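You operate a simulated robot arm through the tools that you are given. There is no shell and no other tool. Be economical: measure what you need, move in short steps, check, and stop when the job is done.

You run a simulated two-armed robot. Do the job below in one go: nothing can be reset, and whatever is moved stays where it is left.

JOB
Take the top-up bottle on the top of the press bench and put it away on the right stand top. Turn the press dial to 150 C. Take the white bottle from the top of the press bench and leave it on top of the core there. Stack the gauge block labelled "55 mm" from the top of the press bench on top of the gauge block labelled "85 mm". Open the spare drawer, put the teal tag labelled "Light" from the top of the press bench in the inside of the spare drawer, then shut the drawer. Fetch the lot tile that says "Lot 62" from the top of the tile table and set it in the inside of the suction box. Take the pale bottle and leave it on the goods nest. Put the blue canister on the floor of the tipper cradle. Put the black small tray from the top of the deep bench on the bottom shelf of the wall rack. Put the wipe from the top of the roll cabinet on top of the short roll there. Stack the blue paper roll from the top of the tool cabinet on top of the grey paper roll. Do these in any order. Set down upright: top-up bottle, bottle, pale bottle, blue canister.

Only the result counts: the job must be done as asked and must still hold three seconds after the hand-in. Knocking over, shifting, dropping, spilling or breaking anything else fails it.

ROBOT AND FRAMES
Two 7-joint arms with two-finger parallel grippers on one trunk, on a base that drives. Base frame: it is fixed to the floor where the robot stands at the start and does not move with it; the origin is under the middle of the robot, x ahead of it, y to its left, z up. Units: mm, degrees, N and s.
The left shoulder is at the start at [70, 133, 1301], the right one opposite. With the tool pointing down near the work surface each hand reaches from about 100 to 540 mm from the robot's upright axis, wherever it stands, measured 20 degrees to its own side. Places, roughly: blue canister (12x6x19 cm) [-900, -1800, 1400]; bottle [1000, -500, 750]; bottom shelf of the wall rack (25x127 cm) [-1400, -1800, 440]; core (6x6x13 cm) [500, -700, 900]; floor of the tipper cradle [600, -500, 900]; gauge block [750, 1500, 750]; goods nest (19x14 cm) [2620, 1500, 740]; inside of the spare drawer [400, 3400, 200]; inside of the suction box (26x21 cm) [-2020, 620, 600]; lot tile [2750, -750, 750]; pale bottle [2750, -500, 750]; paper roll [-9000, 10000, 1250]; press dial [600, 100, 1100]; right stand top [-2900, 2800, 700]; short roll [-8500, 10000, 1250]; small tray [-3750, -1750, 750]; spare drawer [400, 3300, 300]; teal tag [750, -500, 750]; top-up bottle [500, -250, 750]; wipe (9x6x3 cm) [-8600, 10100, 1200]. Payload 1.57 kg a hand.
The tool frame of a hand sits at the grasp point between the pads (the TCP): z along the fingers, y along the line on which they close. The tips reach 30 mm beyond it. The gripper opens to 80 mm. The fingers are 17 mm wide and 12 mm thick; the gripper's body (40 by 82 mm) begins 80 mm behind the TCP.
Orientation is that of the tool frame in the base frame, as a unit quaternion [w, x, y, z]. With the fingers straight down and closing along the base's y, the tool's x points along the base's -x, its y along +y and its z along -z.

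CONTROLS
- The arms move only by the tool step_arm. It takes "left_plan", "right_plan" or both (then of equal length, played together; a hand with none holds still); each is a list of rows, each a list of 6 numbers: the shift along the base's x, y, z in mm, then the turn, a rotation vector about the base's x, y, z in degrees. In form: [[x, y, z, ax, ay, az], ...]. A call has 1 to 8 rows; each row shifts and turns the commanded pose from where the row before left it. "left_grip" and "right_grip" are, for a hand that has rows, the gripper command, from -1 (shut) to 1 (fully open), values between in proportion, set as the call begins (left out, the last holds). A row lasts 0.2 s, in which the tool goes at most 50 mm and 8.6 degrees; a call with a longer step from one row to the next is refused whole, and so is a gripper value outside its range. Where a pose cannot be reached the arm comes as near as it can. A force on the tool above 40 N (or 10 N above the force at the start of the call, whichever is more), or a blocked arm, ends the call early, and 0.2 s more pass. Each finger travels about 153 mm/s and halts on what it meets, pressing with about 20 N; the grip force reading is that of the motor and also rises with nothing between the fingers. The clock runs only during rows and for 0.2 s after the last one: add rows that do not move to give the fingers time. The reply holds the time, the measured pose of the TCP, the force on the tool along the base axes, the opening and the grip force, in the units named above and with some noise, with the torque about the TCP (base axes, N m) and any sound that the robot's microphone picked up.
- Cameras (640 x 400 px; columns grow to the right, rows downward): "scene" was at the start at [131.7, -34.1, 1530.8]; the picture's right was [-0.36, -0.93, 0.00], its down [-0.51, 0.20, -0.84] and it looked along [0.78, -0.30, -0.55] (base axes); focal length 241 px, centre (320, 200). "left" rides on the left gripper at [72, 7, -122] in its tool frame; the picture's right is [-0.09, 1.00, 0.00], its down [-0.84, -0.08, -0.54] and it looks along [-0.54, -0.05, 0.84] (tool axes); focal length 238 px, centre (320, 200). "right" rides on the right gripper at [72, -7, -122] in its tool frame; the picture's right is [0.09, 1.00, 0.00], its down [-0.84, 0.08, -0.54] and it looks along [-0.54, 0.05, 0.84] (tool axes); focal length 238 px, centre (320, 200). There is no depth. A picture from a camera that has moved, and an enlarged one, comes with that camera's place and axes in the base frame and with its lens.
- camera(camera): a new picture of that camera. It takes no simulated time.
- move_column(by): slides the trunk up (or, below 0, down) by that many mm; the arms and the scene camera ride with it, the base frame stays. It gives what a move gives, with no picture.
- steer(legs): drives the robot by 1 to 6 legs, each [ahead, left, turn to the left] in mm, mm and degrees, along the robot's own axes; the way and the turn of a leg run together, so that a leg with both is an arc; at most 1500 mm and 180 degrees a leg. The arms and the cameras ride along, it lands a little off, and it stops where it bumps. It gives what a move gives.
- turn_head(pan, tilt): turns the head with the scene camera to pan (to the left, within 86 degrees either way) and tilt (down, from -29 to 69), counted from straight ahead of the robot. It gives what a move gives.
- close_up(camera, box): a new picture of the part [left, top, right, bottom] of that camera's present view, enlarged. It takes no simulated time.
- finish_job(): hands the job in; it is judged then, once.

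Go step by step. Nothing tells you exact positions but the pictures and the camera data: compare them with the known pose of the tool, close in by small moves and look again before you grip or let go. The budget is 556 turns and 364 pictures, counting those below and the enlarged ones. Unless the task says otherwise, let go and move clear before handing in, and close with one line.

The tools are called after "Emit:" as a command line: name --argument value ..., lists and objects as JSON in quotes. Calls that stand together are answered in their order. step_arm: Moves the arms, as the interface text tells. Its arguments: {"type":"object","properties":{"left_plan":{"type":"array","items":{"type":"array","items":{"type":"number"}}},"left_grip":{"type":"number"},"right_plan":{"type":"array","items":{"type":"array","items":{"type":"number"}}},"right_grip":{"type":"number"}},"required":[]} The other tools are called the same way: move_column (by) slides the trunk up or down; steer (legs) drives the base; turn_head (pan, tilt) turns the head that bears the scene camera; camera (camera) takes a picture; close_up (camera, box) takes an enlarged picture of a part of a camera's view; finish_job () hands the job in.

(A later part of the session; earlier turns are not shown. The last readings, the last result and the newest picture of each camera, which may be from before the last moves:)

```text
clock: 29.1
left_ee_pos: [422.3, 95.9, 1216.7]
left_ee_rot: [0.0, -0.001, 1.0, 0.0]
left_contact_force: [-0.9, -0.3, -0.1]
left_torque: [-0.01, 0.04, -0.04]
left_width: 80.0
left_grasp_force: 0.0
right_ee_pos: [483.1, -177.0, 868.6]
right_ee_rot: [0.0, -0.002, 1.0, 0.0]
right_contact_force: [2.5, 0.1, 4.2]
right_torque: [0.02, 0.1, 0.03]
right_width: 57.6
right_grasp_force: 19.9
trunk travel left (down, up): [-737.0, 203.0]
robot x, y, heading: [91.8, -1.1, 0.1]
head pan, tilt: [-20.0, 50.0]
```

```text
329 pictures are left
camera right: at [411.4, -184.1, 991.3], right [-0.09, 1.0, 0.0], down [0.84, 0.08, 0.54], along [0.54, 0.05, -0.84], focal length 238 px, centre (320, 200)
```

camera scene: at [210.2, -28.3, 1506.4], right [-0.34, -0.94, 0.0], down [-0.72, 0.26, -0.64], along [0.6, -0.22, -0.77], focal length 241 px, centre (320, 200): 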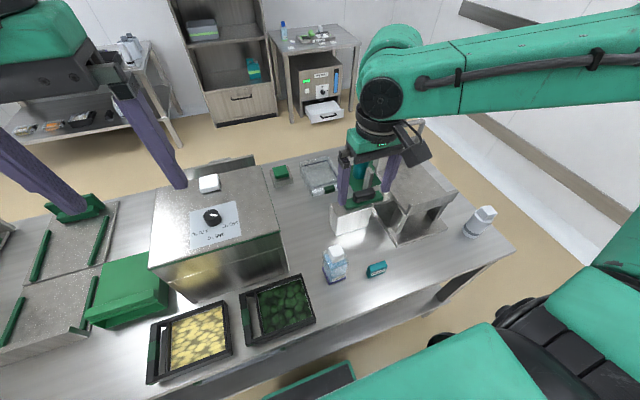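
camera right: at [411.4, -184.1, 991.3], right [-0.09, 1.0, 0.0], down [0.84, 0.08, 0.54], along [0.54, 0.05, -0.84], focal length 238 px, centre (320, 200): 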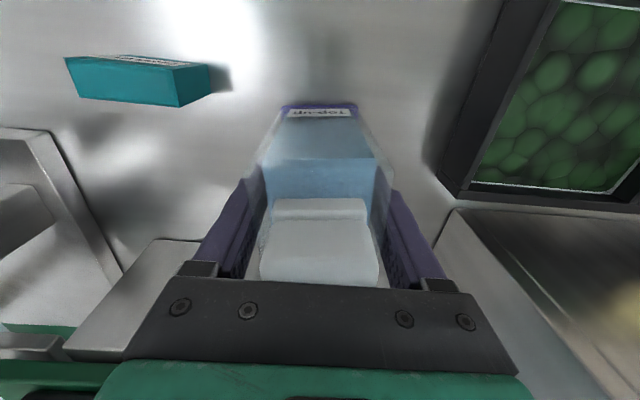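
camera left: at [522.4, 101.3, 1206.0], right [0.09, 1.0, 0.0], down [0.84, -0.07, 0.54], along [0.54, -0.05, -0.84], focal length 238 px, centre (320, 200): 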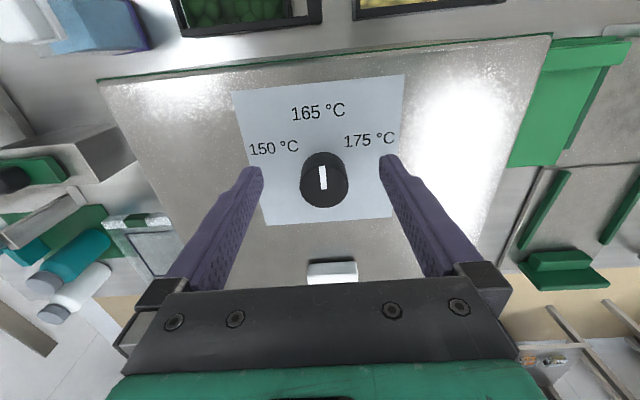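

Gripped (57.6 mm). I lift with the column and check the hold.

Emit:
move_column --by 150

Emit:
step_arm --right_plan '[[0, 0, 40, 0, 0, 0], [-20, -10, 40, 0, 0, 0], [-25, -20, 30, 0, 0, 0], [-30, -30, 0, 0, 0, 0], [-30, -30, 0, 0, 0, 0], [0, 0, 0, 0, 0, 0]]'

Emit:
camera --camera "scene"

```text
clock: 30.9
left_ee_pos: [424.1, 95.8, 1366.6]
left_ee_rot: [0.001, -0.002, 1.0, -0.001]
left_contact_force: [0.4, -0.7, -0.3]
left_torque: [-0.01, 0.02, 0.01]
left_width: 80.1
left_grasp_force: 0.0
right_ee_pos: [484.1, -177.4, 1019.8]
right_ee_rot: [0.0, 0.0, 1.0, -0.001]
right_contact_force: [-0.4, -0.1, -4.3]
right_torque: [0.0, -0.03, -0.01]
right_width: 58.0
right_grasp_force: 20.1
trunk travel left (down, up): [-887.0, 53.0]
robot x, y, heading: [87.3, -1.9, -0.0]
head pan, tilt: [-20.0, 50.0]
```

```text
clock: 32.2
left_ee_pos: [423.2, 92.7, 1366.4]
left_ee_rot: [0.0, -0.001, 1.0, 0.0]
left_contact_force: [-0.4, -0.2, 0.1]
left_torque: [0.0, -0.03, -0.01]
left_width: 80.0
left_grasp_force: 0.0
right_ee_pos: [415.5, -250.7, 1133.1]
right_ee_rot: [-0.003, -0.002, 1.0, 0.001]
right_contact_force: [-0.1, -0.2, -3.9]
right_torque: [0.03, -0.01, 0.01]
right_width: 57.5
right_grasp_force: 19.3
right hand out of reach, approached as far as the arm can: row 4, 5
trunk travel left (down, up): [-887.0, 53.0]
robot x, y, heading: [88.2, -2.5, -0.1]
head pan, tilt: [-20.0, 50.0]
```

```text
328 pictures are left
camera scene: at [211.3, -31.6, 1518.2], right [-0.34, -0.94, 0.0], down [-0.72, 0.26, -0.64], along [0.6, -0.22, -0.77], focal length 241 px, centre (320, 200)
```

scene: 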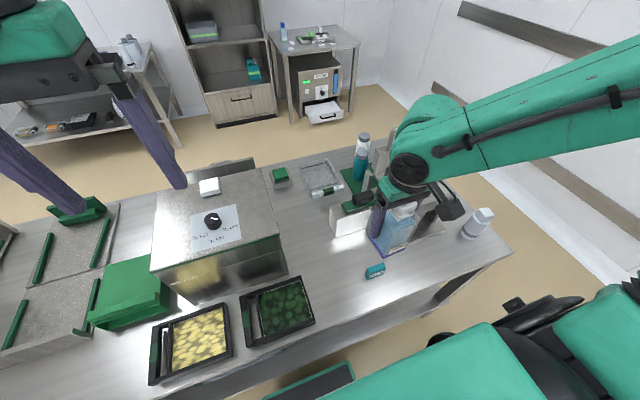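

Bottle held. I drive around the right end of the bench to its far side, to find the "Light" tag.

Emit:
steer --legs '[[-250, 0, 0], [0, -1250, 0], [1500, 0, 0], [250, 0, 0]]'

Emit:
turn_head --pan 80 --tilt 35

Emit:
camera --camera "scene"

```text
clock: 48.4
left_ee_pos: [1909.6, -1159.9, 1368.7]
left_ee_rot: [0.001, -0.001, 1.0, -0.001]
left_contact_force: [-1.7, 0.2, 1.3]
left_torque: [0.01, -0.06, -0.03]
left_width: 80.1
left_grasp_force: 0.1
right_ee_pos: [1901.2, -1502.3, 1134.5]
right_ee_rot: [0.0, -0.001, 1.0, 0.0]
right_contact_force: [-0.7, -0.3, -4.5]
right_torque: [-0.01, -0.07, 0.01]
right_width: 56.9
right_grasp_force: 19.7
trunk travel left (down, up): [-887.0, 53.0]
robot x, y, heading: [1580.2, -1256.5, 0.0]
head pan, tilt: [-20.0, 50.0]
```

```text
clock: 50.2
left_ee_pos: [1914.2, -1160.3, 1366.9]
left_ee_rot: [0.0, 0.0, 1.0, 0.0]
left_contact_force: [0.4, -0.5, 0.3]
left_torque: [0.03, -0.02, -0.02]
left_width: 80.1
left_grasp_force: 0.1
right_ee_pos: [1904.3, -1502.2, 1133.3]
right_ee_rot: [-0.001, -0.001, 1.0, 0.001]
right_contact_force: [-0.3, -0.2, -3.3]
right_torque: [-0.01, -0.05, 0.02]
right_width: 57.2
right_grasp_force: 19.7
trunk travel left (down, up): [-887.0, 53.0]
robot x, y, heading: [1579.0, -1254.0, -0.1]
head pan, tilt: [80.0, 35.0]
```

```text
327 pictures are left
camera scene: at [1644.0, -1169.9, 1540.1], right [0.98, -0.18, 0.0], down [-0.1, -0.56, -0.82], along [0.14, 0.81, -0.57], focal length 241 px, centre (320, 200)
```

scene: 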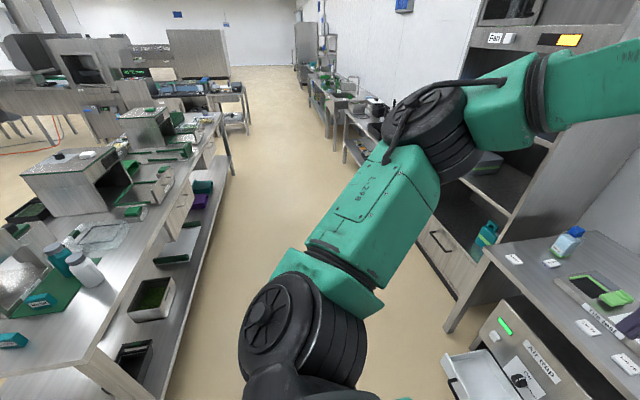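

Teal tags are on the bench's far side. I turn to face the bench from here.

Emit:
steer --legs '[[0, 0, 180]]'

Emit:
turn_head --pan -30 --tilt 35

Emit:
camera --camera "scene"

```text
clock: 57.9
left_ee_pos: [1247.2, -1352.3, 1366.9]
left_ee_rot: [-0.001, 1.0, 0.004, 0.0]
left_contact_force: [0.3, -0.1, -0.7]
left_torque: [-0.03, 0.02, 0.01]
left_width: 80.2
left_grasp_force: 0.0
right_ee_pos: [1249.6, -1009.9, 1132.8]
right_ee_rot: [0.001, 1.0, 0.005, 0.002]
right_contact_force: [0.9, -0.3, -2.7]
right_torque: [0.01, 0.01, 0.02]
right_width: 56.9
right_grasp_force: 19.9
trunk travel left (down, up): [-887.0, 53.0]
robot x, y, heading: [1575.6, -1254.9, -179.5]
head pan, tilt: [80.0, 35.0]
```

```text
clock: 59.8
left_ee_pos: [1246.5, -1352.3, 1367.3]
left_ee_rot: [-0.001, 1.0, 0.005, 0.0]
left_contact_force: [-0.3, -0.5, 0.3]
left_torque: [0.01, 0.02, 0.03]
left_width: 80.1
left_grasp_force: 0.0
right_ee_pos: [1250.7, -1008.5, 1132.5]
right_ee_rot: [0.001, 1.0, 0.006, 0.001]
right_contact_force: [-1.0, -0.2, -3.7]
right_torque: [-0.02, 0.05, -0.02]
right_width: 56.9
right_grasp_force: 20.2
trunk travel left (down, up): [-887.0, 53.0]
robot x, y, heading: [1576.8, -1251.6, -179.5]
head pan, tilt: [-30.0, 35.0]
```

```text
326 pictures are left
camera scene: at [1450.6, -1212.8, 1540.0], right [0.49, 0.87, 0.0], down [0.5, -0.28, -0.82], along [-0.71, 0.4, -0.57], focal length 241 px, centre (320, 200)
```

scene: 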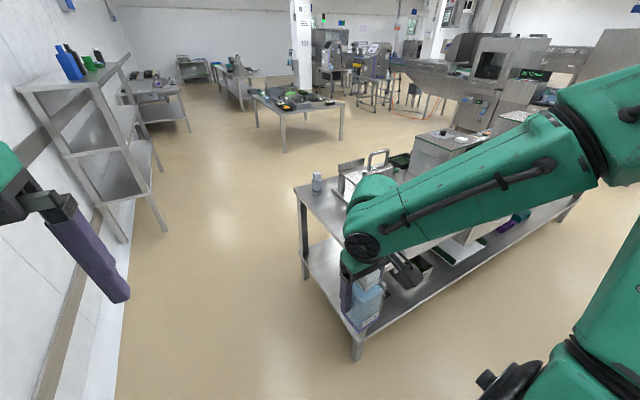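

I strafe along the bench's far side and look at the tags.

Emit:
steer --legs '[[0, -620, 0]]'

Emit:
turn_head --pan 0 --tilt 45

Emit:
camera --camera "scene"

Emit:
camera --camera "left"

```text
clock: 63.3
left_ee_pos: [1241.0, -734.0, 1366.6]
left_ee_rot: [-0.002, 1.0, 0.006, 0.0]
left_contact_force: [1.2, 0.8, 0.5]
left_torque: [-0.01, 0.01, -0.02]
left_width: 79.9
left_grasp_force: 0.1
right_ee_pos: [1244.9, -391.1, 1132.9]
right_ee_rot: [0.001, 1.0, 0.006, 0.001]
right_contact_force: [-0.4, 0.2, -4.0]
right_torque: [0.0, 0.05, 0.01]
right_width: 56.6
right_grasp_force: 19.6
trunk travel left (down, up): [-887.0, 53.0]
robot x, y, heading: [1575.5, -637.7, -179.4]
head pan, tilt: [-30.0, 35.0]
```

```text
clock: 64.2
left_ee_pos: [1240.7, -732.1, 1367.1]
left_ee_rot: [-0.001, 1.0, 0.005, 0.0]
left_contact_force: [-0.2, 0.4, -1.1]
left_torque: [-0.03, 0.0, -0.04]
left_width: 80.1
left_grasp_force: 0.0
right_ee_pos: [1245.7, -388.2, 1132.1]
right_ee_rot: [0.001, 1.0, 0.005, 0.002]
right_contact_force: [0.0, 0.2, -4.9]
right_torque: [0.0, 0.06, 0.01]
right_width: 56.5
right_grasp_force: 20.1
trunk travel left (down, up): [-887.0, 53.0]
robot x, y, heading: [1571.1, -636.9, -179.5]
head pan, tilt: [0.0, 45.0]
```

```text
325 pictures are left
camera scene: at [1440.6, -636.2, 1525.2], right [-0.01, 1.0, 0.0], down [0.71, 0.01, -0.71], along [-0.71, -0.01, -0.71], focal length 241 px, centre (320, 200)
```

scene: 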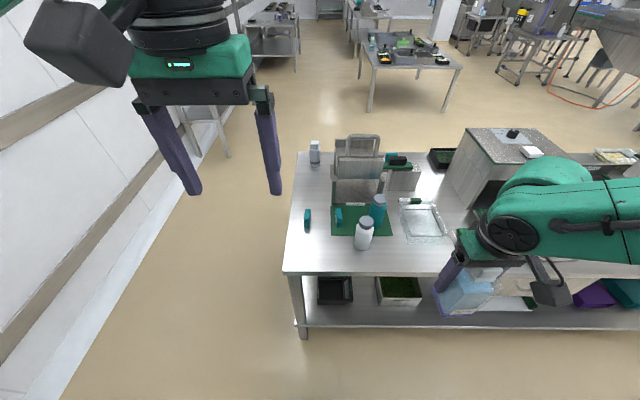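

```text
324 pictures are left
camera left: at [1312.4, -737.8, 1489.4], right [-0.08, -1.0, 0.0], down [-0.84, 0.07, 0.54], along [-0.54, 0.05, -0.84], focal length 238 px, centre (320, 200)
```

left: 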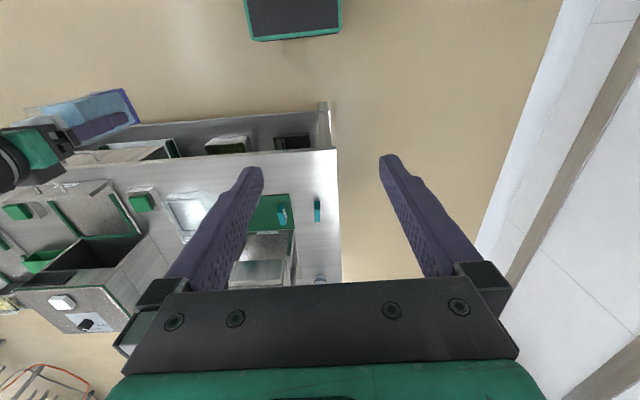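

Emit:
close_up --camera "scene" --box '[280, 130, 460, 260]'

Emit:
close_up --camera "scene" --box '[296, 195, 360, 235]'

```text
3.08 times, centred on (370, 195) of scene
camera zoom: at [1440.6, -636.2, 1525.2], right [-0.01, 1.0, 0.0], down [0.71, 0.01, -0.71], along [-0.71, -0.01, -0.71], focal length 741 px, centre (166, 215)
```

zoom: 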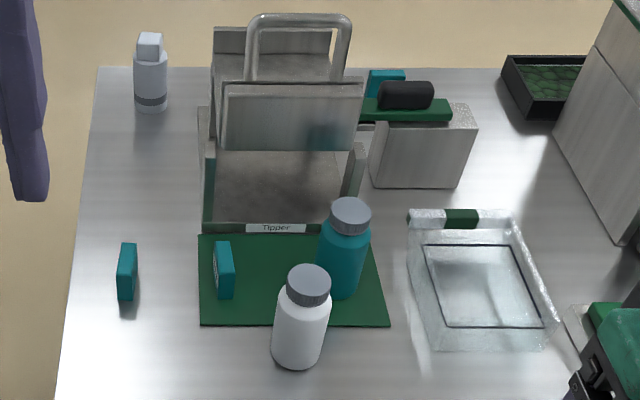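

```text
10.00 times, centred on (328, 215) of scene
camera zoom: at [1440.6, -636.2, 1525.2], right [-0.01, 1.0, 0.0], down [0.71, 0.01, -0.71], along [-0.71, -0.01, -0.71], focal length 2408 px, centre (240, 50)
```

zoom: 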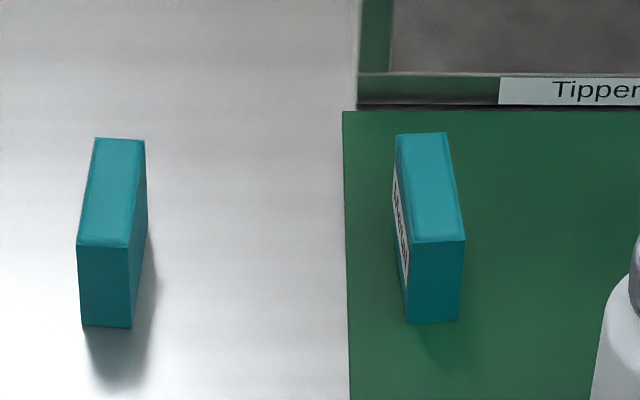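

Both tags' labels seem to face −y. I move to the −y side to read them.

Emit:
steer --legs '[[0, 550, 0]]'

Emit:
turn_head --pan -45 --tilt 45

Emit:
camera --camera "scene"

```text
clock: 67.4
left_ee_pos: [1247.5, -1284.4, 1367.0]
left_ee_rot: [-0.001, 1.0, 0.004, 0.0]
left_contact_force: [0.0, -0.2, -0.7]
left_torque: [0.03, -0.01, -0.01]
left_width: 80.0
left_grasp_force: 0.1
right_ee_pos: [1250.0, -941.1, 1132.8]
right_ee_rot: [0.002, 1.0, 0.005, 0.002]
right_contact_force: [-0.9, 0.5, -3.9]
right_torque: [0.02, 0.05, 0.0]
right_width: 56.6
right_grasp_force: 20.2
trunk travel left (down, up): [-887.0, 53.0]
robot x, y, heading: [1580.1, -1185.3, -179.5]
head pan, tilt: [0.0, 45.0]
```

```text
clock: 68.5
left_ee_pos: [1247.2, -1287.0, 1366.6]
left_ee_rot: [-0.001, 1.0, 0.005, 0.0]
left_contact_force: [0.1, -0.3, -0.2]
left_torque: [0.04, -0.01, -0.02]
left_width: 80.0
left_grasp_force: 0.0
right_ee_pos: [1251.5, -943.4, 1132.6]
right_ee_rot: [0.001, 1.0, 0.005, 0.001]
right_contact_force: [-0.4, 0.7, -4.3]
right_torque: [0.0, 0.03, -0.04]
right_width: 56.4
right_grasp_force: 20.4
trunk travel left (down, up): [-887.0, 53.0]
robot x, y, heading: [1581.2, -1187.8, -179.5]
head pan, tilt: [-45.0, 45.0]
```

```text
321 pictures are left
camera scene: at [1468.9, -1132.6, 1525.2], right [0.7, 0.71, 0.0], down [0.51, -0.5, -0.71], along [-0.5, 0.49, -0.71], focal length 241 px, centre (320, 200)
```

scene: 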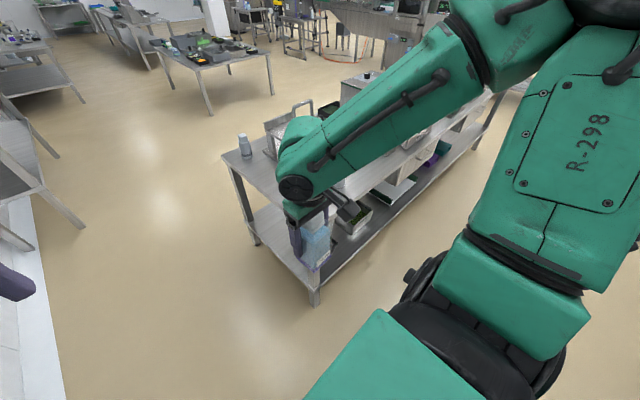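

Emit:
steer --legs '[[400, 60, 0]]'

Emit:
turn_head --pan -80 --tilt 40

Emit:
camera --camera "scene"

```text
clock: 71.0
left_ee_pos: [852.9, -1349.5, 1367.4]
left_ee_rot: [-0.001, 1.0, 0.005, -0.001]
left_contact_force: [-0.3, 0.1, 0.9]
left_torque: [0.02, 0.01, -0.01]
left_width: 80.0
left_grasp_force: 0.1
right_ee_pos: [857.6, -1006.2, 1134.0]
right_ee_rot: [0.001, 1.0, 0.005, 0.001]
right_contact_force: [-0.6, -0.5, -4.2]
right_torque: [0.04, 0.05, -0.02]
right_width: 56.6
right_grasp_force: 20.5
trunk travel left (down, up): [-887.0, 53.0]
robot x, y, heading: [1182.6, -1251.7, -179.5]
head pan, tilt: [-45.0, 45.0]
```

```text
clock: 72.0
left_ee_pos: [850.7, -1349.0, 1366.2]
left_ee_rot: [-0.001, 1.0, 0.004, 0.0]
left_contact_force: [-0.1, -0.2, 0.2]
left_torque: [0.0, 0.05, -0.01]
left_width: 80.0
left_grasp_force: 0.1
right_ee_pos: [855.4, -1006.3, 1131.2]
right_ee_rot: [0.001, 1.0, 0.006, 0.002]
right_contact_force: [-0.2, -0.6, -4.3]
right_torque: [-0.03, 0.01, 0.02]
right_width: 56.6
right_grasp_force: 20.0
trunk travel left (down, up): [-887.0, 53.0]
robot x, y, heading: [1184.9, -1251.9, -179.6]
head pan, tilt: [-80.0, 40.0]
```

```text
320 pictures are left
camera scene: at [1116.0, -1169.7, 1532.4], right [0.98, 0.18, 0.0], down [0.12, -0.63, -0.77], along [-0.14, 0.75, -0.64], focal length 241 px, centre (320, 200)
```

scene: 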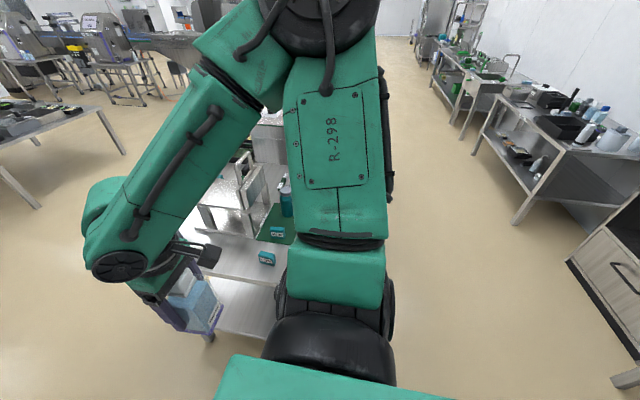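

Emit:
close_up --camera "scene" --box '[246, 218, 310, 270]'

```text
7.69 times, centred on (278, 244) of scene
camera zoom: at [1116.0, -1169.7, 1532.4], right [0.98, 0.18, 0.0], down [0.12, -0.63, -0.77], along [-0.14, 0.75, -0.64], focal length 1852 px, centre (643, -138)
```

zoom: 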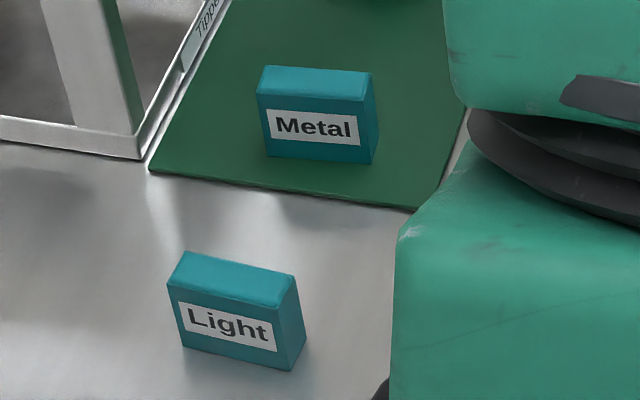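

The "Light" tag is at about [841, -689], top z ≈ 850 (bench surface ≈ 803). I go round to the far side within reach.

Emit:
steer --legs '[[-400, 0, 0], [0, -660, 0.4], [190, 0, 0]]'

Emit:
step_arm --right_plan '[[0, 0, 40, 0, 0, 0], [0, 0, 40, 0, 0, 0], [0, 0, 40, 0, 0, 0], [0, 0, 30, 0, 0, 0], [0, 0, 0, 0, 0, 0]]'

Emit:
turn_head --pan 10 --tilt 55

Emit:
camera --camera "scene"

```text
clock: 79.0
left_ee_pos: [1061.4, -689.7, 1368.1]
left_ee_rot: [-0.001, 1.0, 0.007, -0.003]
left_contact_force: [0.1, 0.1, 0.4]
left_torque: [0.02, 0.04, -0.03]
left_width: 80.1
left_grasp_force: 0.2
right_ee_pos: [1062.8, -346.8, 1133.6]
right_ee_rot: [0.001, 1.0, 0.008, 0.0]
right_contact_force: [0.7, -0.1, -3.3]
right_torque: [-0.05, 0.04, -0.01]
right_width: 56.6
right_grasp_force: 20.1
trunk travel left (down, up): [-887.0, 53.0]
robot x, y, heading: [1387.1, -586.2, -179.3]
head pan, tilt: [-80.0, 40.0]
```

```text
clock: 80.2
left_ee_pos: [1056.3, -688.3, 1366.2]
left_ee_rot: [-0.001, 1.0, 0.006, -0.001]
left_contact_force: [-0.4, 0.6, 0.4]
left_torque: [-0.03, 0.01, -0.04]
left_width: 80.0
left_grasp_force: 0.2
right_ee_pos: [1059.2, -345.4, 1283.9]
right_ee_rot: [0.0, 1.0, 0.009, 0.002]
right_contact_force: [0.8, 0.2, -3.7]
right_torque: [0.01, 0.05, 0.01]
right_width: 56.5
right_grasp_force: 20.0
trunk travel left (down, up): [-887.0, 53.0]
robot x, y, heading: [1385.8, -590.5, -179.1]
head pan, tilt: [-80.0, 40.0]
```

```text
clock: 81.8
left_ee_pos: [1055.5, -688.7, 1366.8]
left_ee_rot: [-0.001, 1.0, 0.007, -0.001]
left_contact_force: [0.0, 0.5, 0.4]
left_torque: [-0.01, 0.03, 0.0]
left_width: 80.3
left_grasp_force: 0.0
right_ee_pos: [1057.7, -346.3, 1282.3]
right_ee_rot: [0.001, 1.0, 0.008, 0.002]
right_contact_force: [-0.3, 0.7, -3.7]
right_torque: [0.0, 0.04, 0.01]
right_width: 56.5
right_grasp_force: 20.6
trunk travel left (down, up): [-887.0, 53.0]
robot x, y, heading: [1384.6, -591.8, -179.3]
head pan, tilt: [10.0, 55.0]
```

```text
318 pictures are left
camera scene: at [1265.1, -605.2, 1511.8], right [-0.19, 0.98, 0.0], down [0.81, 0.15, -0.57], along [-0.56, -0.11, -0.82], focal length 241 px, centre (320, 200)
```

scene: 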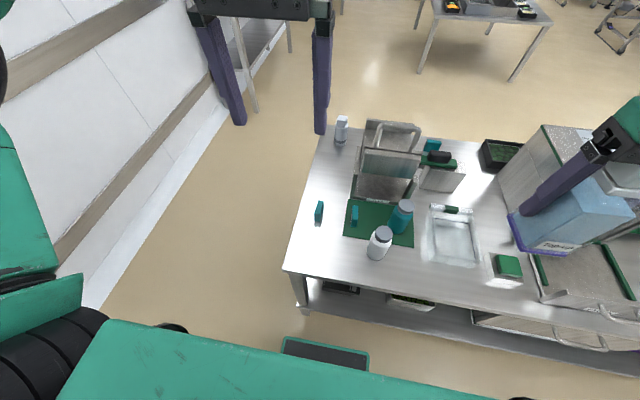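

I go 60 mm closer and move the left hand above the tag.

Emit:
steer --legs '[[60, 0, 0]]'

Emit:
step_arm --left_plan '[[-45, 0, -20, 0, 0, 0], [-45, 0, -20, 0, 0, 0], [-45, 0, -20, 0, 0, 0], [-20, 0, -45, 0, 0, 0], [0, 0, -49, 0, 0, 0], [0, 0, -49, 0, 0, 0], [0, 0, -49, 0, 0, 0], [0, 0, 0, 0, 0, 0]]'

Emit:
camera --camera "left"

```text
clock: 82.8
left_ee_pos: [1008.5, -689.3, 1370.7]
left_ee_rot: [0.0, 1.0, 0.006, -0.006]
left_contact_force: [0.1, -0.1, 0.5]
left_torque: [-0.01, 0.09, 0.01]
left_width: 79.7
left_grasp_force: 0.1
right_ee_pos: [1010.7, -347.0, 1286.0]
right_ee_rot: [0.001, 1.0, 0.008, -0.003]
right_contact_force: [1.1, -0.2, -2.9]
right_torque: [-0.03, 0.15, -0.01]
right_width: 56.8
right_grasp_force: 20.1
trunk travel left (down, up): [-887.0, 53.0]
robot x, y, heading: [1331.2, -590.8, -179.2]
head pan, tilt: [10.0, 55.0]
```

```text
clock: 84.6
left_ee_pos: [840.1, -689.6, 1115.0]
left_ee_rot: [-0.001, 1.0, 0.007, -0.001]
left_contact_force: [0.6, 0.4, 0.3]
left_torque: [-0.02, 0.0, -0.01]
left_width: 80.0
left_grasp_force: 0.1
right_ee_pos: [999.7, -346.6, 1283.3]
right_ee_rot: [0.001, 1.0, 0.007, 0.001]
right_contact_force: [1.4, 0.2, -3.2]
right_torque: [0.01, 0.03, -0.01]
right_width: 56.3
right_grasp_force: 19.6
trunk travel left (down, up): [-887.0, 53.0]
robot x, y, heading: [1330.3, -591.4, -179.2]
head pan, tilt: [10.0, 55.0]
```

```text
317 pictures are left
camera left: at [911.8, -695.4, 1238.1], right [-0.08, -1.0, 0.0], down [-0.84, 0.07, 0.54], along [-0.54, 0.04, -0.84], focal length 238 px, centre (320, 200)
```

left: 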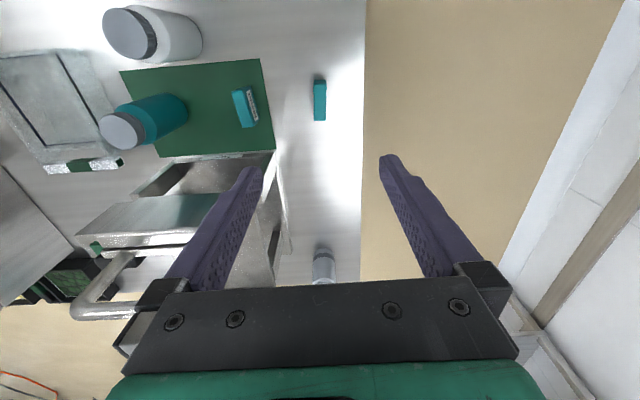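

The tag is directly below at [844, -690]. I lower with the column, gripper half open.

Emit:
move_column --by -180

Emit:
step_arm --left_plan '[[2, 0, -20, 0, 0, 0], [0, 0, -15, 0, 0, 0], [0, 0, 0, 0, 0, 0]]' --left_grip 0.25

Emit:
camera --camera "left"

```text
clock: 86.6
left_ee_pos: [841.0, -689.2, 936.7]
left_ee_rot: [-0.001, 1.0, 0.007, -0.001]
left_contact_force: [0.1, 0.3, 0.4]
left_torque: [0.01, 0.02, 0.01]
left_width: 79.9
left_grasp_force: 0.2
right_ee_pos: [1000.3, -346.9, 1103.1]
right_ee_rot: [0.001, 1.0, 0.008, 0.002]
right_contact_force: [0.6, 0.4, -3.3]
right_torque: [0.02, 0.04, -0.03]
right_width: 56.1
right_grasp_force: 19.7
trunk travel left (down, up): [-707.0, 233.0]
robot x, y, heading: [1329.6, -589.8, -179.3]
head pan, tilt: [10.0, 55.0]
```

```text
clock: 87.4
left_ee_pos: [842.9, -690.3, 900.7]
left_ee_rot: [-0.001, 1.0, 0.007, -0.001]
left_contact_force: [-1.0, 0.2, 0.3]
left_torque: [-0.01, 0.01, 0.0]
left_width: 50.0
left_grasp_force: 0.1
right_ee_pos: [999.6, -346.9, 1103.5]
right_ee_rot: [0.0, 1.0, 0.008, 0.002]
right_contact_force: [0.1, -0.5, -3.8]
right_torque: [-0.02, 0.01, -0.01]
right_width: 56.4
right_grasp_force: 19.8
trunk travel left (down, up): [-707.0, 233.0]
robot x, y, heading: [1328.8, -588.9, -179.3]
head pan, tilt: [10.0, 55.0]
```

```text
316 pictures are left
camera left: at [913.6, -695.9, 1023.7], right [-0.08, -1.0, 0.0], down [-0.84, 0.06, 0.54], along [-0.54, 0.04, -0.84], focal length 238 px, centre (320, 200)
```

left: 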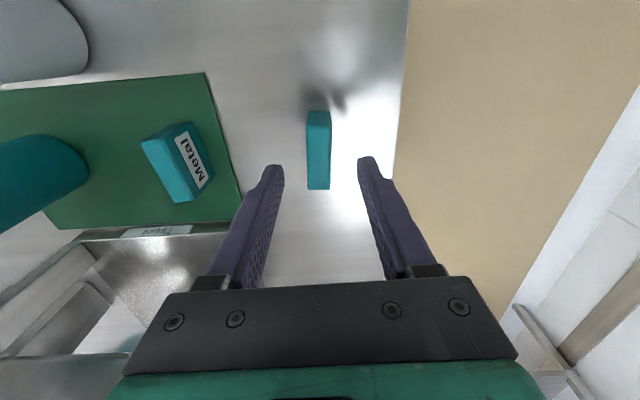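

Emit:
step_arm --left_plan '[[5, 1, -30, 0, 0, 0], [0, 0, -27, 0, 0, 0], [0, 0, 0, 0, 0, 0]]'

Emit:
step_arm --left_plan '[[0, 0, 0, 0, 0, 0], [0, 0, 0, 0, 0, 0], [0, 0, 0, 0, 0, 0]]' --left_grip -1

Emit:
camera --camera "left"

```text
clock: 88.2
left_ee_pos: [848.1, -688.6, 842.9]
left_ee_rot: [-0.001, 1.0, 0.007, -0.001]
left_contact_force: [-0.5, -0.1, 0.0]
left_torque: [-0.05, -0.01, 0.0]
left_width: 49.7
left_grasp_force: 0.1
right_ee_pos: [999.7, -345.6, 1103.7]
right_ee_rot: [0.0, 1.0, 0.008, 0.001]
right_contact_force: [-0.2, -0.3, -3.1]
right_torque: [-0.01, 0.04, -0.02]
right_width: 56.6
right_grasp_force: 20.2
trunk travel left (down, up): [-707.0, 233.0]
robot x, y, heading: [1329.8, -592.3, -179.2]
head pan, tilt: [10.0, 55.0]
```

```text
clock: 89.0
left_ee_pos: [846.8, -687.7, 844.8]
left_ee_rot: [-0.001, 1.0, 0.008, -0.001]
left_contact_force: [0.1, -0.6, -0.6]
left_torque: [0.05, -0.04, -0.02]
left_width: 18.7
left_grasp_force: 20.1
right_ee_pos: [998.6, -346.2, 1102.8]
right_ee_rot: [0.001, 1.0, 0.008, 0.002]
right_contact_force: [-0.3, -1.0, -3.9]
right_torque: [0.0, 0.08, -0.05]
right_width: 56.5
right_grasp_force: 19.8
trunk travel left (down, up): [-707.0, 233.0]
robot x, y, heading: [1331.3, -593.4, -179.3]
head pan, tilt: [10.0, 55.0]
```

```text
315 pictures are left
camera left: at [918.6, -694.4, 966.3], right [-0.08, -1.0, 0.0], down [-0.84, 0.06, 0.54], along [-0.54, 0.04, -0.84], focal length 238 px, centre (320, 200)
```

left: 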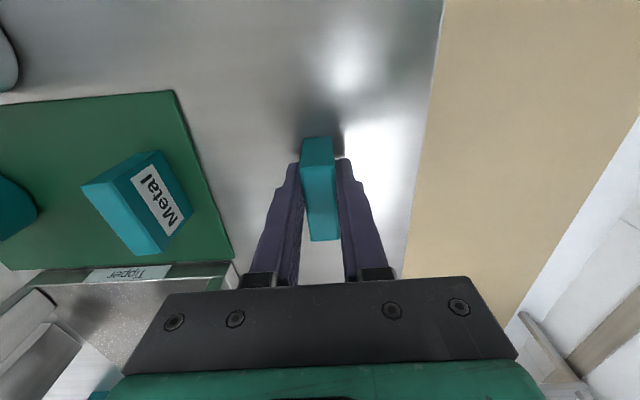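

Tag gripped. I lift and back away, then drive around to the open floor on the near side towards the right stand.

Emit:
step_arm --left_plan '[[0, 0, 45, 0, 0, 0], [0, 0, 45, 0, 0, 0], [0, 0, 45, 0, 0, 0]]'

Emit:
move_column --by 180

Emit:
steer --legs '[[-300, 0, 0], [0, 680, 0], [1500, 0, 0], [500, 0, 0], [0, -1400, 0], [300, -1200, 0]]'

Emit:
turn_head --pan -45 --tilt 25

Emit:
camera --camera "scene"

```text
clock: 89.8
left_ee_pos: [849.3, -689.5, 979.9]
left_ee_rot: [-0.001, 1.0, 0.006, -0.001]
left_contact_force: [1.3, 0.1, -1.1]
left_torque: [0.0, 0.02, 0.02]
left_width: 18.5
left_grasp_force: 20.2
right_ee_pos: [1000.6, -345.7, 1102.6]
right_ee_rot: [0.0, 1.0, 0.008, 0.002]
right_contact_force: [0.2, -0.1, -2.9]
right_torque: [0.0, 0.0, 0.02]
right_width: 56.6
right_grasp_force: 19.6
trunk travel left (down, up): [-707.0, 233.0]
robot x, y, heading: [1330.1, -590.2, -179.1]
head pan, tilt: [10.0, 55.0]
```

```text
clock: 91.8
left_ee_pos: [847.6, -688.2, 1158.8]
left_ee_rot: [0.0, 1.0, 0.007, -0.001]
left_contact_force: [0.5, 0.4, -0.1]
left_torque: [0.01, 0.02, -0.01]
left_width: 18.4
left_grasp_force: 19.9
right_ee_pos: [999.4, -346.9, 1283.2]
right_ee_rot: [0.001, 1.0, 0.007, 0.002]
right_contact_force: [-0.6, -0.7, -3.8]
right_torque: [0.03, 0.04, 0.0]
right_width: 56.7
right_grasp_force: 20.1
trunk travel left (down, up): [-887.0, 53.0]
robot x, y, heading: [1330.3, -590.6, -179.2]
head pan, tilt: [10.0, 55.0]
```

```text
clock: 119.3
left_ee_pos: [-1157.4, 1246.9, 1158.3]
left_ee_rot: [-0.002, 1.0, 0.002, -0.001]
left_contact_force: [0.0, -0.2, -1.0]
left_torque: [0.0, 0.02, 0.02]
left_width: 18.5
left_grasp_force: 20.7
right_ee_pos: [-1002.3, 1585.9, 1283.7]
right_ee_rot: [0.0, 1.0, 0.004, 0.002]
right_contact_force: [0.3, -0.8, -4.0]
right_torque: [-0.02, 0.05, -0.01]
right_width: 56.3
right_grasp_force: 19.9
trunk travel left (down, up): [-887.0, 53.0]
robot x, y, heading: [-674.2, 1340.9, -179.7]
head pan, tilt: [10.0, 55.0]
```

```text
clock: 120.5
left_ee_pos: [-1156.8, 1246.6, 1159.1]
left_ee_rot: [-0.001, 1.0, 0.002, 0.0]
left_contact_force: [0.3, 0.3, 0.3]
left_torque: [0.02, 0.0, 0.0]
left_width: 18.4
left_grasp_force: 19.9
right_ee_pos: [-1000.5, 1586.5, 1283.3]
right_ee_rot: [0.001, 1.0, 0.003, 0.002]
right_contact_force: [0.0, 0.0, -4.1]
right_torque: [-0.01, 0.07, -0.02]
right_width: 55.9
right_grasp_force: 19.9
trunk travel left (down, up): [-887.0, 53.0]
robot x, y, heading: [-673.6, 1338.8, -180.2]
head pan, tilt: [-45.0, 25.0]
```

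```text
314 pictures are left
camera scene: at [-793.2, 1402.9, 1555.7], right [0.7, 0.71, 0.0], down [0.3, -0.3, -0.91], along [-0.64, 0.64, -0.42], focal length 241 px, centre (320, 200)
```

scene: 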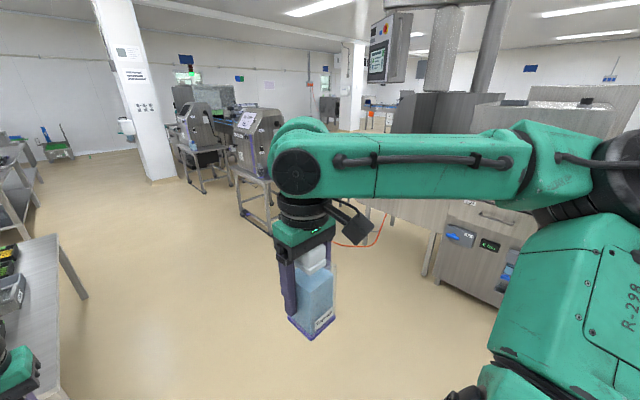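

Emit:
close_up --camera "scene" --box '[140, 60, 380, 230]'

Emit:
turn_head --pan -20 --tilt 25

Emit:
camera --camera "scene"

```text
2.35 times, centred on (260, 145) of scene
camera zoom: at [-793.2, 1402.9, 1555.7], right [0.7, 0.71, 0.0], down [0.3, -0.3, -0.91], along [-0.64, 0.64, -0.42], focal length 567 px, centre (461, 329)
```

zoom: 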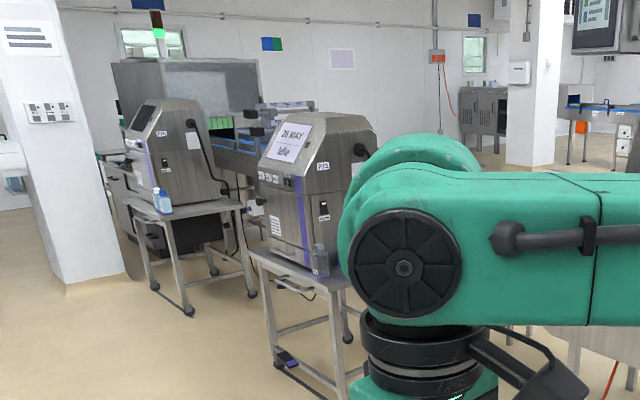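

```text
clock: 121.4
left_ee_pos: [-1156.7, 1246.3, 1158.2]
left_ee_rot: [-0.001, 1.0, 0.002, -0.002]
left_contact_force: [-0.1, -0.5, -0.2]
left_torque: [0.02, 0.0, 0.01]
left_width: 18.6
left_grasp_force: 19.8
right_ee_pos: [-1003.8, 1586.3, 1282.3]
right_ee_rot: [0.001, 1.0, 0.003, 0.001]
right_contact_force: [0.3, -0.4, -3.5]
right_torque: [-0.03, 0.02, -0.04]
right_width: 56.1
right_grasp_force: 20.3
trunk travel left (down, up): [-887.0, 53.0]
robot x, y, heading: [-675.4, 1341.2, -179.8]
head pan, tilt: [-20.0, 25.0]
```

```text
312 pictures are left
camera scene: at [-814.4, 1369.6, 1555.8], right [0.34, 0.94, 0.0], down [0.4, -0.14, -0.91], along [-0.85, 0.31, -0.42], focal length 241 px, centre (320, 200)
```

scene: 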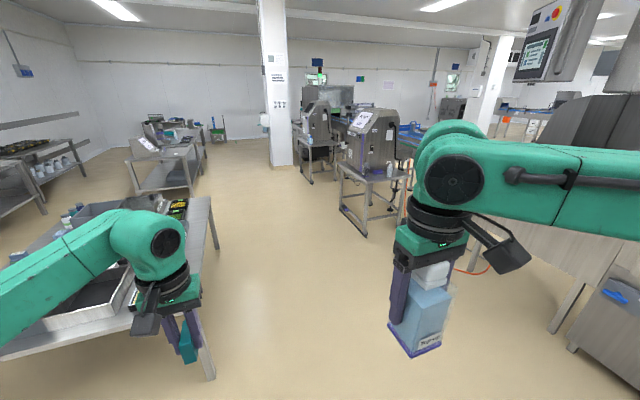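

The right stand (near machine stand) is at about [-2900, 2800]. I drive nearer, keeping clear of the suction table.

Emit:
steer --legs '[[0, -800, 0], [1150, 0, -30]]'

Emit:
turn_head --pan 0 --tilt 30

Emit:
camera --camera "scene"

```text
clock: 131.2
left_ee_pos: [-2252.0, 2568.4, 1158.8]
left_ee_rot: [-0.002, 0.968, -0.249, -0.001]
left_contact_force: [0.3, 1.0, 0.4]
left_torque: [0.02, 0.0, 0.02]
left_width: 18.5
left_grasp_force: 19.9
right_ee_pos: [-1951.2, 2791.1, 1283.1]
right_ee_rot: [0.001, 0.969, -0.249, 0.002]
right_contact_force: [0.3, 0.8, -3.1]
right_torque: [0.0, 0.03, 0.01]
right_width: 55.8
right_grasp_force: 20.4
trunk travel left (down, up): [-887.0, 53.0]
robot x, y, heading: [-1789.0, 2415.3, 151.1]
head pan, tilt: [-20.0, 25.0]
```

```text
clock: 132.0
left_ee_pos: [-2253.2, 2568.2, 1158.3]
left_ee_rot: [-0.001, 0.968, -0.25, -0.001]
left_contact_force: [0.6, 0.3, -0.5]
left_torque: [-0.02, 0.0, -0.01]
left_width: 18.4
left_grasp_force: 20.4
right_ee_pos: [-1953.5, 2791.1, 1283.3]
right_ee_rot: [0.002, 0.969, -0.248, 0.002]
right_contact_force: [-0.2, -0.3, -3.0]
right_torque: [-0.03, 0.02, 0.02]
right_width: 56.1
right_grasp_force: 20.0
trunk travel left (down, up): [-887.0, 53.0]
robot x, y, heading: [-1788.6, 2417.5, 151.1]
head pan, tilt: [0.0, 30.0]
```

```text
311 pictures are left
camera scene: at [-1911.6, 2483.0, 1547.8], right [0.48, 0.88, 0.0], down [0.44, -0.24, -0.87], along [-0.76, 0.42, -0.5], focal length 241 px, centre (320, 200)
```

scene: 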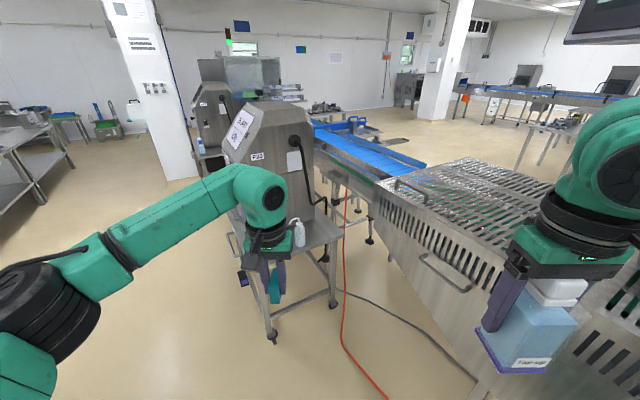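

I retract the left arm to see the stand top.

Emit:
step_arm --left_plan '[[25, -14, 38, 0, 0, 0], [25, -14, 38, 0, 0, 0], [25, -14, 38, 0, 0, 0], [25, -14, 38, 0, 0, 0], [10, -10, 38, 0, 0, 0], [0, 0, 0, 0, 0, 0]]'

Emit:
camera --camera "scene"

```text
clock: 133.4
left_ee_pos: [-2142.0, 2502.2, 1350.4]
left_ee_rot: [-0.001, 0.968, -0.25, 0.0]
left_contact_force: [0.1, 0.6, 0.2]
left_torque: [-0.01, -0.02, -0.04]
left_width: 18.4
left_grasp_force: 19.9
right_ee_pos: [-1952.4, 2791.9, 1283.1]
right_ee_rot: [0.001, 0.969, -0.249, 0.002]
right_contact_force: [0.3, 0.2, -4.8]
right_torque: [0.0, 0.02, -0.01]
right_width: 55.9
right_grasp_force: 20.0
trunk travel left (down, up): [-887.0, 53.0]
robot x, y, heading: [-1786.9, 2418.4, 150.9]
head pan, tilt: [0.0, 30.0]
```

```text
310 pictures are left
camera scene: at [-1912.2, 2483.2, 1547.7], right [0.48, 0.88, 0.0], down [0.44, -0.24, -0.87], along [-0.76, 0.42, -0.5], focal length 241 px, centre (320, 200)
```

scene: 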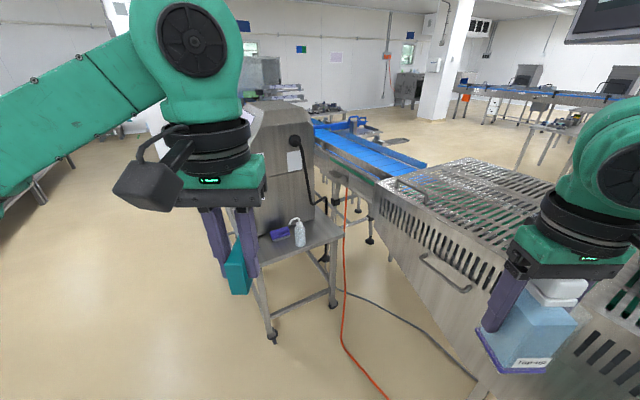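

The stand's front edge is at x ≈ -2770, y 2650–3080, with items at y > 2800. I turn to face it and come nearer.

Emit:
steer --legs '[[0, 0, 29], [450, -50, 0]]'

Emit:
turn_head --pan -20 --tilt 45

Emit:
camera --camera "scene"

Emit:
camera --camera "right"

```text
clock: 137.6
left_ee_pos: [-2584.3, 2366.6, 1349.8]
left_ee_rot: [-0.002, 1.0, 0.002, -0.001]
left_contact_force: [-0.6, 0.5, 0.5]
left_torque: [-0.01, 0.03, 0.0]
left_width: 18.6
left_grasp_force: 20.0
right_ee_pos: [-2560.9, 2710.3, 1283.7]
right_ee_rot: [0.001, 1.0, 0.005, 0.001]
right_contact_force: [0.3, 0.4, -3.3]
right_torque: [0.02, 0.05, -0.01]
right_width: 55.6
right_grasp_force: 20.1
trunk travel left (down, up): [-887.0, 53.0]
robot x, y, heading: [-2234.1, 2465.4, -179.7]
head pan, tilt: [0.0, 30.0]
```

```text
clock: 138.4
left_ee_pos: [-2587.1, 2366.1, 1349.6]
left_ee_rot: [0.0, 1.0, 0.003, -0.002]
left_contact_force: [0.0, -0.2, -1.1]
left_torque: [0.04, -0.01, 0.02]
left_width: 18.5
left_grasp_force: 19.5
right_ee_pos: [-2563.7, 2710.0, 1283.0]
right_ee_rot: [0.001, 1.0, 0.004, 0.002]
right_contact_force: [0.3, 0.0, -4.1]
right_torque: [-0.02, 0.04, 0.0]
right_width: 55.9
right_grasp_force: 19.9
trunk travel left (down, up): [-887.0, 53.0]
robot x, y, heading: [-2239.0, 2464.0, -179.9]
head pan, tilt: [-20.0, 45.0]
```

```text
309 pictures are left
camera scene: at [-2364.8, 2489.5, 1525.2], right [0.34, 0.94, 0.0], down [0.67, -0.24, -0.71], along [-0.67, 0.24, -0.71], focal length 241 px, centre (320, 200)
```

scene: 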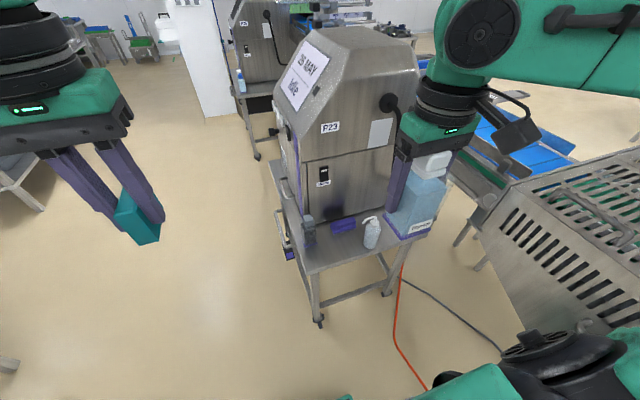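

```text
308 pictures are left
camera right: at [-2492.2, 2717.5, 1405.6], right [0.1, -0.99, 0.0], down [-0.84, -0.08, 0.54], along [-0.54, -0.06, -0.84], focal length 238 px, centre (320, 200)
```

right: 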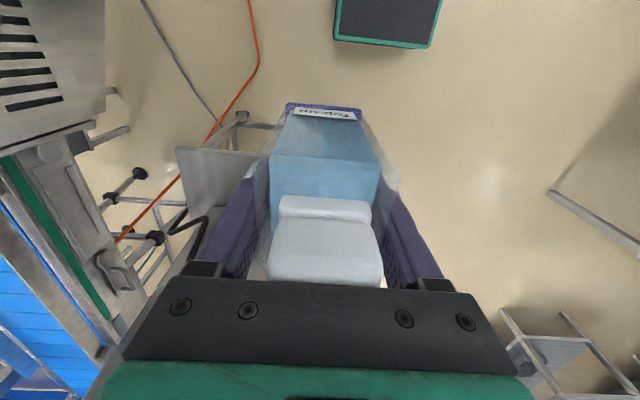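

Free stand area is around [-2845, 2720]. I drive 160 mm closer and lower the trunk.

Emit:
steer --legs '[[160, 0, 0]]'

Emit:
move_column --by -330

Emit:
step_arm --right_plan '[[-35, 0, 0, 0, 0, 0], [-35, 0, 0, 0, 0, 0], [-30, 5, 0, 0, 0, 0], [0, 0, 0, 0, 0, 0]]'

Emit:
turn_head --pan -30 --tilt 45

Emit:
camera --camera "scene"

Emit:
camera --camera "right"

```text
clock: 139.8
left_ee_pos: [-2742.6, 2366.3, 1350.2]
left_ee_rot: [-0.001, 1.0, 0.002, -0.003]
left_contact_force: [0.8, 0.5, -0.4]
left_torque: [0.02, 0.02, 0.0]
left_width: 18.5
left_grasp_force: 19.9
right_ee_pos: [-2718.1, 2709.6, 1284.0]
right_ee_rot: [0.001, 1.0, 0.004, 0.0]
right_contact_force: [-0.4, -0.4, -3.2]
right_torque: [-0.02, 0.05, 0.01]
right_width: 55.9
right_grasp_force: 19.5
trunk travel left (down, up): [-887.0, 53.0]
robot x, y, heading: [-2392.6, 2463.4, -179.7]
head pan, tilt: [-20.0, 45.0]
```

```text
clock: 143.1
left_ee_pos: [-2746.2, 2364.8, 1019.6]
left_ee_rot: [-0.001, 1.0, 0.001, -0.001]
left_contact_force: [-0.4, -1.6, 0.1]
left_torque: [0.01, -0.01, 0.04]
left_width: 18.5
left_grasp_force: 19.9
right_ee_pos: [-2721.8, 2709.5, 952.5]
right_ee_rot: [0.001, 1.0, 0.004, 0.002]
right_contact_force: [0.9, -0.8, -3.6]
right_torque: [0.01, 0.03, 0.0]
right_width: 56.0
right_grasp_force: 19.9
trunk travel left (down, up): [-557.0, 383.0]
robot x, y, heading: [-2396.3, 2464.6, -179.5]
head pan, tilt: [-20.0, 45.0]
```

```text
clock: 144.1
left_ee_pos: [-2745.0, 2364.8, 1020.4]
left_ee_rot: [-0.001, 1.0, 0.002, -0.002]
left_contact_force: [0.4, -0.2, -1.4]
left_torque: [0.01, 0.03, 0.02]
left_width: 18.5
left_grasp_force: 20.2
right_ee_pos: [-2822.0, 2714.5, 952.6]
right_ee_rot: [0.001, 1.0, 0.004, 0.002]
right_contact_force: [0.9, 0.4, -4.1]
right_torque: [-0.01, 0.06, 0.02]
right_width: 55.7
right_grasp_force: 19.7
trunk travel left (down, up): [-557.0, 383.0]
robot x, y, heading: [-2393.6, 2462.0, -179.7]
head pan, tilt: [-20.0, 45.0]
```

```text
clock: 144.8
left_ee_pos: [-2747.4, 2366.0, 1019.1]
left_ee_rot: [-0.002, 1.0, 0.002, -0.001]
left_contact_force: [-0.4, 0.4, -1.3]
left_torque: [-0.01, 0.0, 0.02]
left_width: 18.8
left_grasp_force: 20.1
right_ee_pos: [-2820.9, 2715.6, 952.9]
right_ee_rot: [0.001, 1.0, 0.003, 0.002]
right_contact_force: [0.3, -0.2, -3.1]
right_torque: [0.0, 0.01, 0.0]
right_width: 55.9
right_grasp_force: 20.1
trunk travel left (down, up): [-557.0, 383.0]
robot x, y, heading: [-2393.9, 2464.5, -179.9]
head pan, tilt: [-30.0, 45.0]
```

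```text
307 pictures are left
camera scene: at [-2517.5, 2501.4, 1195.2], right [0.5, 0.87, 0.0], down [0.61, -0.35, -0.71], along [-0.61, 0.35, -0.71], focal length 241 px, centre (320, 200)
```

scene: 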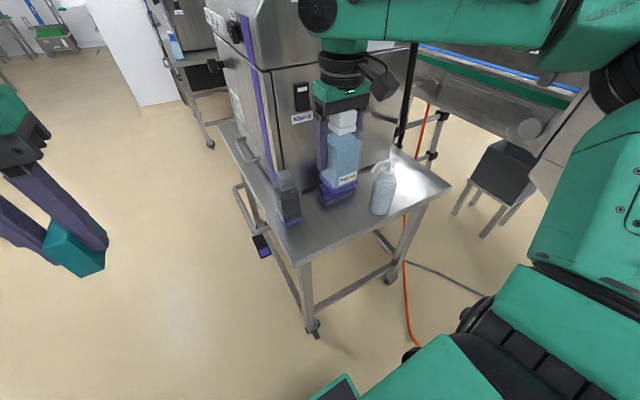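

```text
306 pictures are left
camera right: at [-2750.6, 2722.3, 1076.0], right [0.1, -0.99, 0.0], down [-0.84, -0.08, 0.54], along [-0.54, -0.06, -0.84], focal length 238 px, centre (320, 200)
```

right: 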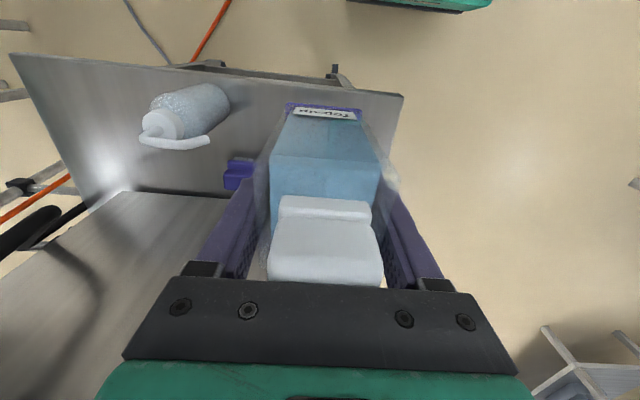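

Emit:
step_arm --right_plan '[[-20, 0, 0, 0, 0, 0], [0, 0, 0, 0, 0, 0]]'

Emit:
move_column --by -165

Emit:
camera --camera "scene"

```text
clock: 145.4
left_ee_pos: [-2745.9, 2366.1, 1020.0]
left_ee_rot: [-0.001, 1.0, 0.001, -0.002]
left_contact_force: [0.3, -0.6, -0.1]
left_torque: [-0.05, -0.01, 0.0]
left_width: 18.3
left_grasp_force: 19.6
right_ee_pos: [-2842.2, 2714.9, 953.3]
right_ee_rot: [0.001, 1.0, 0.004, 0.002]
right_contact_force: [0.3, -1.4, -4.4]
right_torque: [-0.01, 0.05, 0.02]
right_width: 55.9
right_grasp_force: 20.1
trunk travel left (down, up): [-557.0, 383.0]
robot x, y, heading: [-2395.8, 2462.1, -179.7]
head pan, tilt: [-30.0, 45.0]
```

```text
clock: 147.3
left_ee_pos: [-2746.0, 2365.3, 855.7]
left_ee_rot: [-0.001, 1.0, 0.002, 0.0]
left_contact_force: [1.1, 0.4, -0.1]
left_torque: [-0.01, 0.02, 0.01]
left_width: 18.7
left_grasp_force: 19.8
right_ee_pos: [-2842.3, 2714.9, 788.3]
right_ee_rot: [0.0, 1.0, 0.003, 0.002]
right_contact_force: [0.4, -0.2, -3.0]
right_torque: [-0.01, 0.02, 0.02]
right_width: 56.2
right_grasp_force: 19.9
trunk travel left (down, up): [-392.0, 548.0]
robot x, y, heading: [-2393.4, 2462.6, -179.6]
head pan, tilt: [-30.0, 45.0]
```

```text
305 pictures are left
camera scene: at [-2517.2, 2501.4, 1030.2], right [0.5, 0.87, 0.0], down [0.61, -0.35, -0.71], along [-0.61, 0.35, -0.71], focal length 241 px, centre (320, 200)
```

scene: 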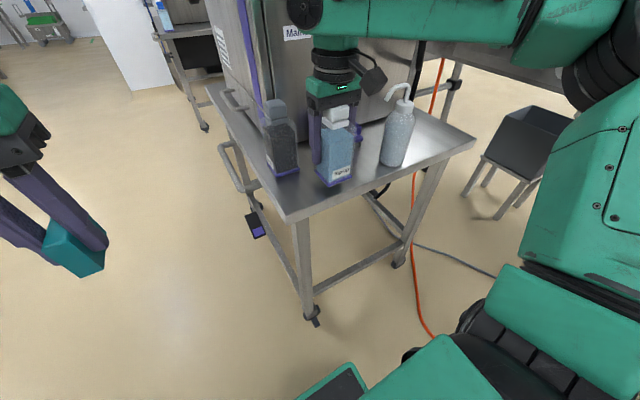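

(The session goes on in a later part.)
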